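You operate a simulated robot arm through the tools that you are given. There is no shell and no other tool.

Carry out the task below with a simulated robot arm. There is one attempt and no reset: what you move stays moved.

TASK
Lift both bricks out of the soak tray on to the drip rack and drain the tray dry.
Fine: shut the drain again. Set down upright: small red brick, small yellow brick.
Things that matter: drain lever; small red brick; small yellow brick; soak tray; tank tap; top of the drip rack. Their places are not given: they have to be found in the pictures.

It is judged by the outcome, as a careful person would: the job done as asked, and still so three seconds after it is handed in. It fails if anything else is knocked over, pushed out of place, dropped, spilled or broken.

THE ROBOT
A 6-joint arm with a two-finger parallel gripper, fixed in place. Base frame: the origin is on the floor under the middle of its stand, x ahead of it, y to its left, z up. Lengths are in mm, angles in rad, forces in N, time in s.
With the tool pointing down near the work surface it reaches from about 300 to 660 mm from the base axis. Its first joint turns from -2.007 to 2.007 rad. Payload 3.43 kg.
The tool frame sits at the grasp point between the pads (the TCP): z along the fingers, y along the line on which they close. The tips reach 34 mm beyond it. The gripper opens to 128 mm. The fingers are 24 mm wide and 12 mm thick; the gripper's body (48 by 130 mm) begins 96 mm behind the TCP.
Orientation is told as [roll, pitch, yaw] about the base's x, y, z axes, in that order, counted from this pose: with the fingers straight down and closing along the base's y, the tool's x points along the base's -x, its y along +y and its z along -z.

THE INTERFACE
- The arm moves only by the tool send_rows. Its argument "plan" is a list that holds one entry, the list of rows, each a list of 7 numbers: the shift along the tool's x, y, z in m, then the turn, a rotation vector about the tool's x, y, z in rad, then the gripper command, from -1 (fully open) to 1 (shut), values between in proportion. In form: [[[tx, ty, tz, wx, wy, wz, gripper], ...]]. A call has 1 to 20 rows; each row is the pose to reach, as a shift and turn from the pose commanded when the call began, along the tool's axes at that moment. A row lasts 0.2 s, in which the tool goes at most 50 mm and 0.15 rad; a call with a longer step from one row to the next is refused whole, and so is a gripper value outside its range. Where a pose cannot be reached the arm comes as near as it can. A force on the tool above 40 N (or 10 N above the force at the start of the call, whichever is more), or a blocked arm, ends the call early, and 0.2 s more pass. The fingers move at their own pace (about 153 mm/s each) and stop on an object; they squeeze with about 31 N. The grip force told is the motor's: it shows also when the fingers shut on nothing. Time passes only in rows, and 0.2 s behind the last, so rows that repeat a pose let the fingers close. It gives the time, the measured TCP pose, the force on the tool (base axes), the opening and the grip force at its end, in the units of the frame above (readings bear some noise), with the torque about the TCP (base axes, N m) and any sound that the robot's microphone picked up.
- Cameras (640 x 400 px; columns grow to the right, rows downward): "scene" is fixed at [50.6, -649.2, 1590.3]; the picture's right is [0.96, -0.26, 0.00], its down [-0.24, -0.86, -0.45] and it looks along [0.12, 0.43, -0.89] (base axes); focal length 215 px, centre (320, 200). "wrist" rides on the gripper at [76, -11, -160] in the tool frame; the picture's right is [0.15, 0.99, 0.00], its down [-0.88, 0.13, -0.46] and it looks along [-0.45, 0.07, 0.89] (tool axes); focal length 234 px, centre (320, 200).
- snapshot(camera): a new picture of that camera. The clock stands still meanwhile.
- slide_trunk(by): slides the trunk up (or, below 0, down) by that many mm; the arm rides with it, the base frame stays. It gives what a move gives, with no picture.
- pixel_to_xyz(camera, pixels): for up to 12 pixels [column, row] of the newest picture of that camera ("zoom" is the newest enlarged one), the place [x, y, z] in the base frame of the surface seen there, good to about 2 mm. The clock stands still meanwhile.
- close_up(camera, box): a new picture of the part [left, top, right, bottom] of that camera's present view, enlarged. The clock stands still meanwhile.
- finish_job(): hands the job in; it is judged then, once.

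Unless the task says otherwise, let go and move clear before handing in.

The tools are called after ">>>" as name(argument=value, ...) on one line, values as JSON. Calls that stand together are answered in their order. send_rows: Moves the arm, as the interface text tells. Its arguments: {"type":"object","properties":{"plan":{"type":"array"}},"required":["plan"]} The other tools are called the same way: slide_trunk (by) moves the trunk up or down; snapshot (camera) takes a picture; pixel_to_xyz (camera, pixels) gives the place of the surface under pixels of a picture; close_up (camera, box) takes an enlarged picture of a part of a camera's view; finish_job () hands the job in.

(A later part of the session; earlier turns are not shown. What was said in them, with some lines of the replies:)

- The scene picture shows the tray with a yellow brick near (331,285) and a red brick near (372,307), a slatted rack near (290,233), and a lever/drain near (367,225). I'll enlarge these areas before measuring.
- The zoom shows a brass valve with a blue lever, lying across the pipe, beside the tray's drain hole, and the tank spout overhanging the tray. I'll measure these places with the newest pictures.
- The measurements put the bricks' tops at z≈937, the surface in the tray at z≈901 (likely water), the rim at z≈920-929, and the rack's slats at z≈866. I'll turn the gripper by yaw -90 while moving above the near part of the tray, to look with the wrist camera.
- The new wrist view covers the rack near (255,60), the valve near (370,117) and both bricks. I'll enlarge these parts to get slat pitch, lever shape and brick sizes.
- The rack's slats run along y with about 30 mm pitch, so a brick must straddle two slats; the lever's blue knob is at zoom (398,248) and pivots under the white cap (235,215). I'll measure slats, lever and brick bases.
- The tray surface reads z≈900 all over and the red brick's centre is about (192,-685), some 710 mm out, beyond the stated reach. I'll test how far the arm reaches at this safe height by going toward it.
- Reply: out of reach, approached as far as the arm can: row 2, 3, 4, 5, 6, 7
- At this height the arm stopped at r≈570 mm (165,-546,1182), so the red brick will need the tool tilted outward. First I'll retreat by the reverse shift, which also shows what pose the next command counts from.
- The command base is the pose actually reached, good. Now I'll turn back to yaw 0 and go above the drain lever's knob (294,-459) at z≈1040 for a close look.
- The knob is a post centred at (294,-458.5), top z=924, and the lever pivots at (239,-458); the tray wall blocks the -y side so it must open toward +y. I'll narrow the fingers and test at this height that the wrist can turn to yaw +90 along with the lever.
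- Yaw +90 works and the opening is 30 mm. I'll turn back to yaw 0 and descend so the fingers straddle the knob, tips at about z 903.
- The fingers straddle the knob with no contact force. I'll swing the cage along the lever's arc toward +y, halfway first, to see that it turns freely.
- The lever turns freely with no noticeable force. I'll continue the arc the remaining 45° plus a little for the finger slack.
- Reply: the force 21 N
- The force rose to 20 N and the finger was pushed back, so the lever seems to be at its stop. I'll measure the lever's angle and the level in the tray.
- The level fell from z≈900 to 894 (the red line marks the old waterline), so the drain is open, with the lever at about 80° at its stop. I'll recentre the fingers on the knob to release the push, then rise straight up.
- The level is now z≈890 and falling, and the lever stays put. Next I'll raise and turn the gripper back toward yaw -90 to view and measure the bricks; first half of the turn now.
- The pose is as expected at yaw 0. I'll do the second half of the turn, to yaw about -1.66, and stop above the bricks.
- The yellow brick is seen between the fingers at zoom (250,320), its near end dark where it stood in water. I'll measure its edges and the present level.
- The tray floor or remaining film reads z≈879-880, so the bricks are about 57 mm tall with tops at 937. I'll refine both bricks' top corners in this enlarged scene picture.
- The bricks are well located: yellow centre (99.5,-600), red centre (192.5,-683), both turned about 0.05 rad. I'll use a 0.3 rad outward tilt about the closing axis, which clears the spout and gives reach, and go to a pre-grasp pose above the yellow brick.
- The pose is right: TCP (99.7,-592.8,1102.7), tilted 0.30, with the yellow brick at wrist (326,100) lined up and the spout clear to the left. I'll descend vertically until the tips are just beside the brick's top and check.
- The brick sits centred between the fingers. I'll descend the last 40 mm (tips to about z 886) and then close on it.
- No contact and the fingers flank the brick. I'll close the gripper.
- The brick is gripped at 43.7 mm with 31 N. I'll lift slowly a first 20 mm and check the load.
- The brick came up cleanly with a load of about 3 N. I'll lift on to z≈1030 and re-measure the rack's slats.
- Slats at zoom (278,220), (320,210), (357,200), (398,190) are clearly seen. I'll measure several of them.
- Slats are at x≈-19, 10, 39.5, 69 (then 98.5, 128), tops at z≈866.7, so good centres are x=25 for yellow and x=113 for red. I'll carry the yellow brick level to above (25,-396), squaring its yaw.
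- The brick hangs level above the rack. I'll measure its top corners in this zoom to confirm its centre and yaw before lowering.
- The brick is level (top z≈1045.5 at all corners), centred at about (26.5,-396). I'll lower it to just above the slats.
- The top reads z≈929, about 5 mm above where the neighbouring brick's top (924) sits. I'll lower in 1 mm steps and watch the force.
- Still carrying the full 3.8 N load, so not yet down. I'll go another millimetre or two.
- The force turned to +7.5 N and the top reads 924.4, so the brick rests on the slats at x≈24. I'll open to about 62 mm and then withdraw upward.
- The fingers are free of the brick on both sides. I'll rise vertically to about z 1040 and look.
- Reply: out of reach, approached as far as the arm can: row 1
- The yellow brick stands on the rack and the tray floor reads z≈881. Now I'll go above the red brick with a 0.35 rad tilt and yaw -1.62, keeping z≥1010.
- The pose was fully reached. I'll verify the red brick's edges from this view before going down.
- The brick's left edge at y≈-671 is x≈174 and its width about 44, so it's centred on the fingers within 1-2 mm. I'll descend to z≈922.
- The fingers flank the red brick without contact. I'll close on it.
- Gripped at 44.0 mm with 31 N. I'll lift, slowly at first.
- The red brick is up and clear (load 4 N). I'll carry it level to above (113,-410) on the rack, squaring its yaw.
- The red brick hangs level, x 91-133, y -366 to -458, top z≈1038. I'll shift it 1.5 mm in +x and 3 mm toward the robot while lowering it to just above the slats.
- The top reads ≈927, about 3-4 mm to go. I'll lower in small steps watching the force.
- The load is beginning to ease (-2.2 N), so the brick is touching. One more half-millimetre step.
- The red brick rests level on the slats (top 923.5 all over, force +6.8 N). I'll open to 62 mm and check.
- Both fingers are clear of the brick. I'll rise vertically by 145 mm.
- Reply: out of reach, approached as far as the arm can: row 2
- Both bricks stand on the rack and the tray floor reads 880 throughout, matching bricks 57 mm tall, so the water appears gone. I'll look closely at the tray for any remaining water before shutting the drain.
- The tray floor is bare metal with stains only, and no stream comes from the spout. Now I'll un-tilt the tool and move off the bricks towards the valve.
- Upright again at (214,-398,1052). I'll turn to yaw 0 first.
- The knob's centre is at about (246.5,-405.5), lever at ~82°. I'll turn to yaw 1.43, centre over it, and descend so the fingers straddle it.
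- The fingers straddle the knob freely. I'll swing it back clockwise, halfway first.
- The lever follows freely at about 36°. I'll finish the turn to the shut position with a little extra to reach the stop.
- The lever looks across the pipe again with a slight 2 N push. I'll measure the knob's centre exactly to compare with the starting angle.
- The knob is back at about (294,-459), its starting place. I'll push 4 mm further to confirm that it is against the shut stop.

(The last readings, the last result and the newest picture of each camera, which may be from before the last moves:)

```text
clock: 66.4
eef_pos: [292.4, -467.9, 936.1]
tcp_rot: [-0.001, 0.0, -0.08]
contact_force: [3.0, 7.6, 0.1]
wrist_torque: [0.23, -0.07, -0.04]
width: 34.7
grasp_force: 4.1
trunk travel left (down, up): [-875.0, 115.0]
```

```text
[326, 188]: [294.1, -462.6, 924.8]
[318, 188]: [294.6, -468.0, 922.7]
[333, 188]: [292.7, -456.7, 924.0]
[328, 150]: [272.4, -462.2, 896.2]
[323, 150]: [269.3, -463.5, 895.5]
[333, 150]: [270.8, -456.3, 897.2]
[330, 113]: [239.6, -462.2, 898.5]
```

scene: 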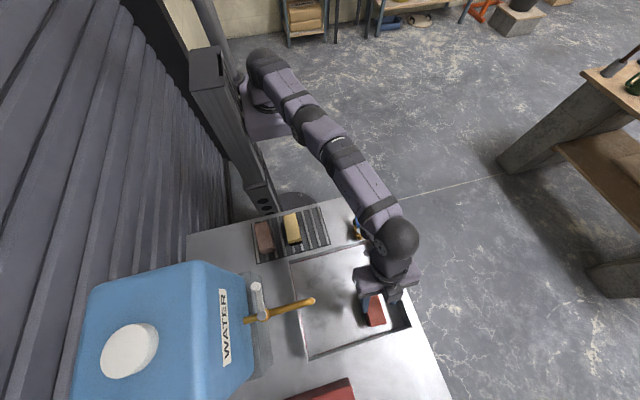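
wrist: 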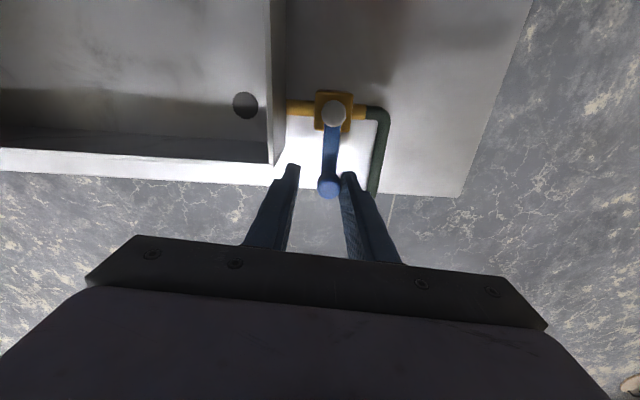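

The force rose to 7.6 N and the finger yielded while the knob stayed put, so the drain is shut at its stop. I'll recentre to release the push and rise clear.

>>> send_rows(plan=[[[0, 0.004, 0, 0, 0, 0, 0.53], [0, 0.0085, 0, 0, 0, 0, 0.53], [0, 0.0085, 0, 0, 0, 0, 0.5], [0, 0.0085, -0.03, 0, 0, 0, 0.5], [0, 0.0085, -0.07, 0, 0, 0, 0.5], [0, 0.0085, -0.12, 0, 0, 0, 0.5], [0, 0.0085, -0.165, 0, 0, 0, 0.5]]])

>>> close_up(camera="scene", box=[230, 190, 430, 370])

>>> snapshot(camera="wrist")

```text
clock: 68.0
eef_pos: [292.5, -459.3, 1101.6]
tcp_rot: [-0.001, -0.001, -0.081]
contact_force: [0.3, -0.2, 0.3]
wrist_torque: [-0.02, 0.02, 0.0]
width: 32.1
grasp_force: 0.0
trunk travel left (down, up): [-875.0, 115.0]
```

```text
2.22 times, centred on (330, 280) of scene
```

zoom: 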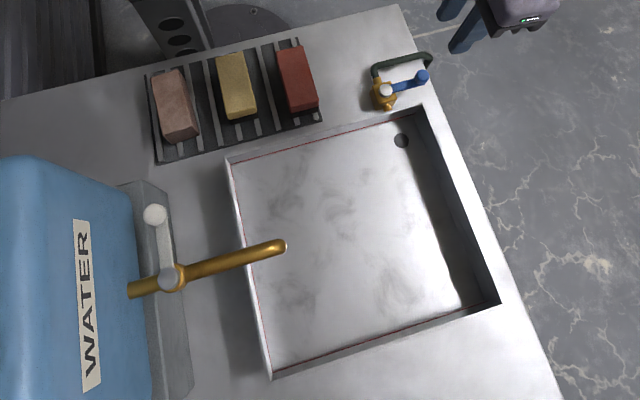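

```text
taken
```

wrist: 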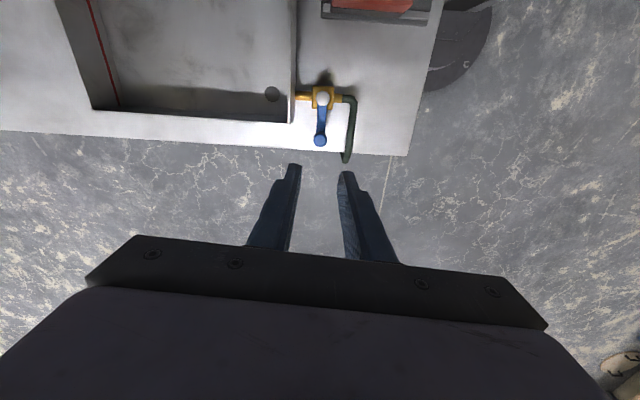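

The lever again lies across the pipe, both bricks stand on the rack and the tray looks bare. I'll verify tray level, brick tops and lever once more.

>>> pixel_to_xyz(camera="zoom", pixels=[[225, 65], [245, 110], [287, 60], [310, 100], [170, 100], [300, 200], [350, 330], [400, 140], [423, 77], [387, 90]])

>>> close_up(camera="scene", box=[235, 190, 345, 270])

>>> pixel_to_xyz(camera="wrist", pixels=[[320, 140], [314, 140], [326, 140], [324, 99], [272, 93], [200, 60], [150, 40]])

```text
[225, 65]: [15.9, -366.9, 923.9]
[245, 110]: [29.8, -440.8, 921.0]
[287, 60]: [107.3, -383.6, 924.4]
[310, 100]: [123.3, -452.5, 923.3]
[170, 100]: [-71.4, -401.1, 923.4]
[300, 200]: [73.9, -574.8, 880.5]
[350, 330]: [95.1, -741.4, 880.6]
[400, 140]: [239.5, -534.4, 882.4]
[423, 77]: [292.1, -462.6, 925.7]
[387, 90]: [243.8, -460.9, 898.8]
```

```text
5.00 times, centred on (290, 230) of scene
```

zoom: 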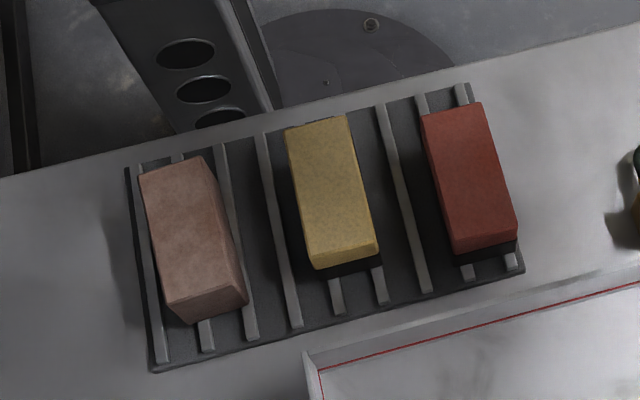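

```text
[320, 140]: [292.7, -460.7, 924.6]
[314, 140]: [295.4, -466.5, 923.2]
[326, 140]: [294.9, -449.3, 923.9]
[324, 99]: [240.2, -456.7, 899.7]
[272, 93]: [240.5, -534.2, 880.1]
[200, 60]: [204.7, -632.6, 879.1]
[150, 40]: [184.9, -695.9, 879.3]
```

Everything checks out. Both bricks are level on the slats (tops ≈924), the tray floor reads 880 with no water, the lever knob is back at (293.5,-459) in the shut position, and the arm is clear. I'm handing the job in.

>>> finish_job()

```text
The job is handed in.
```

The job is handed in: both bricks are on the drip rack, the tray is drained, and the drain is shut again.

- **Bricks:** The yellow and red bricks each stand upright across two slats. Their tops read about z 924, level with the brick that was already there.
- **Tray:** The surface fell from z 900 to a steady 880. That matches the floor the bricks stood on, and close-ups showed only stains on the metal.
- **Drain lever:** It stopped at about 80° when opened, which was enough to drain the tray. I turned it back until it met its stop, and the knob now sits where it started.
- **Tank tap:** I didn't touch it. No water was seen coming from the spout.

Nothing else was knocked, moved or dropped as far as the pictures show, and the arm is clear of the bench.
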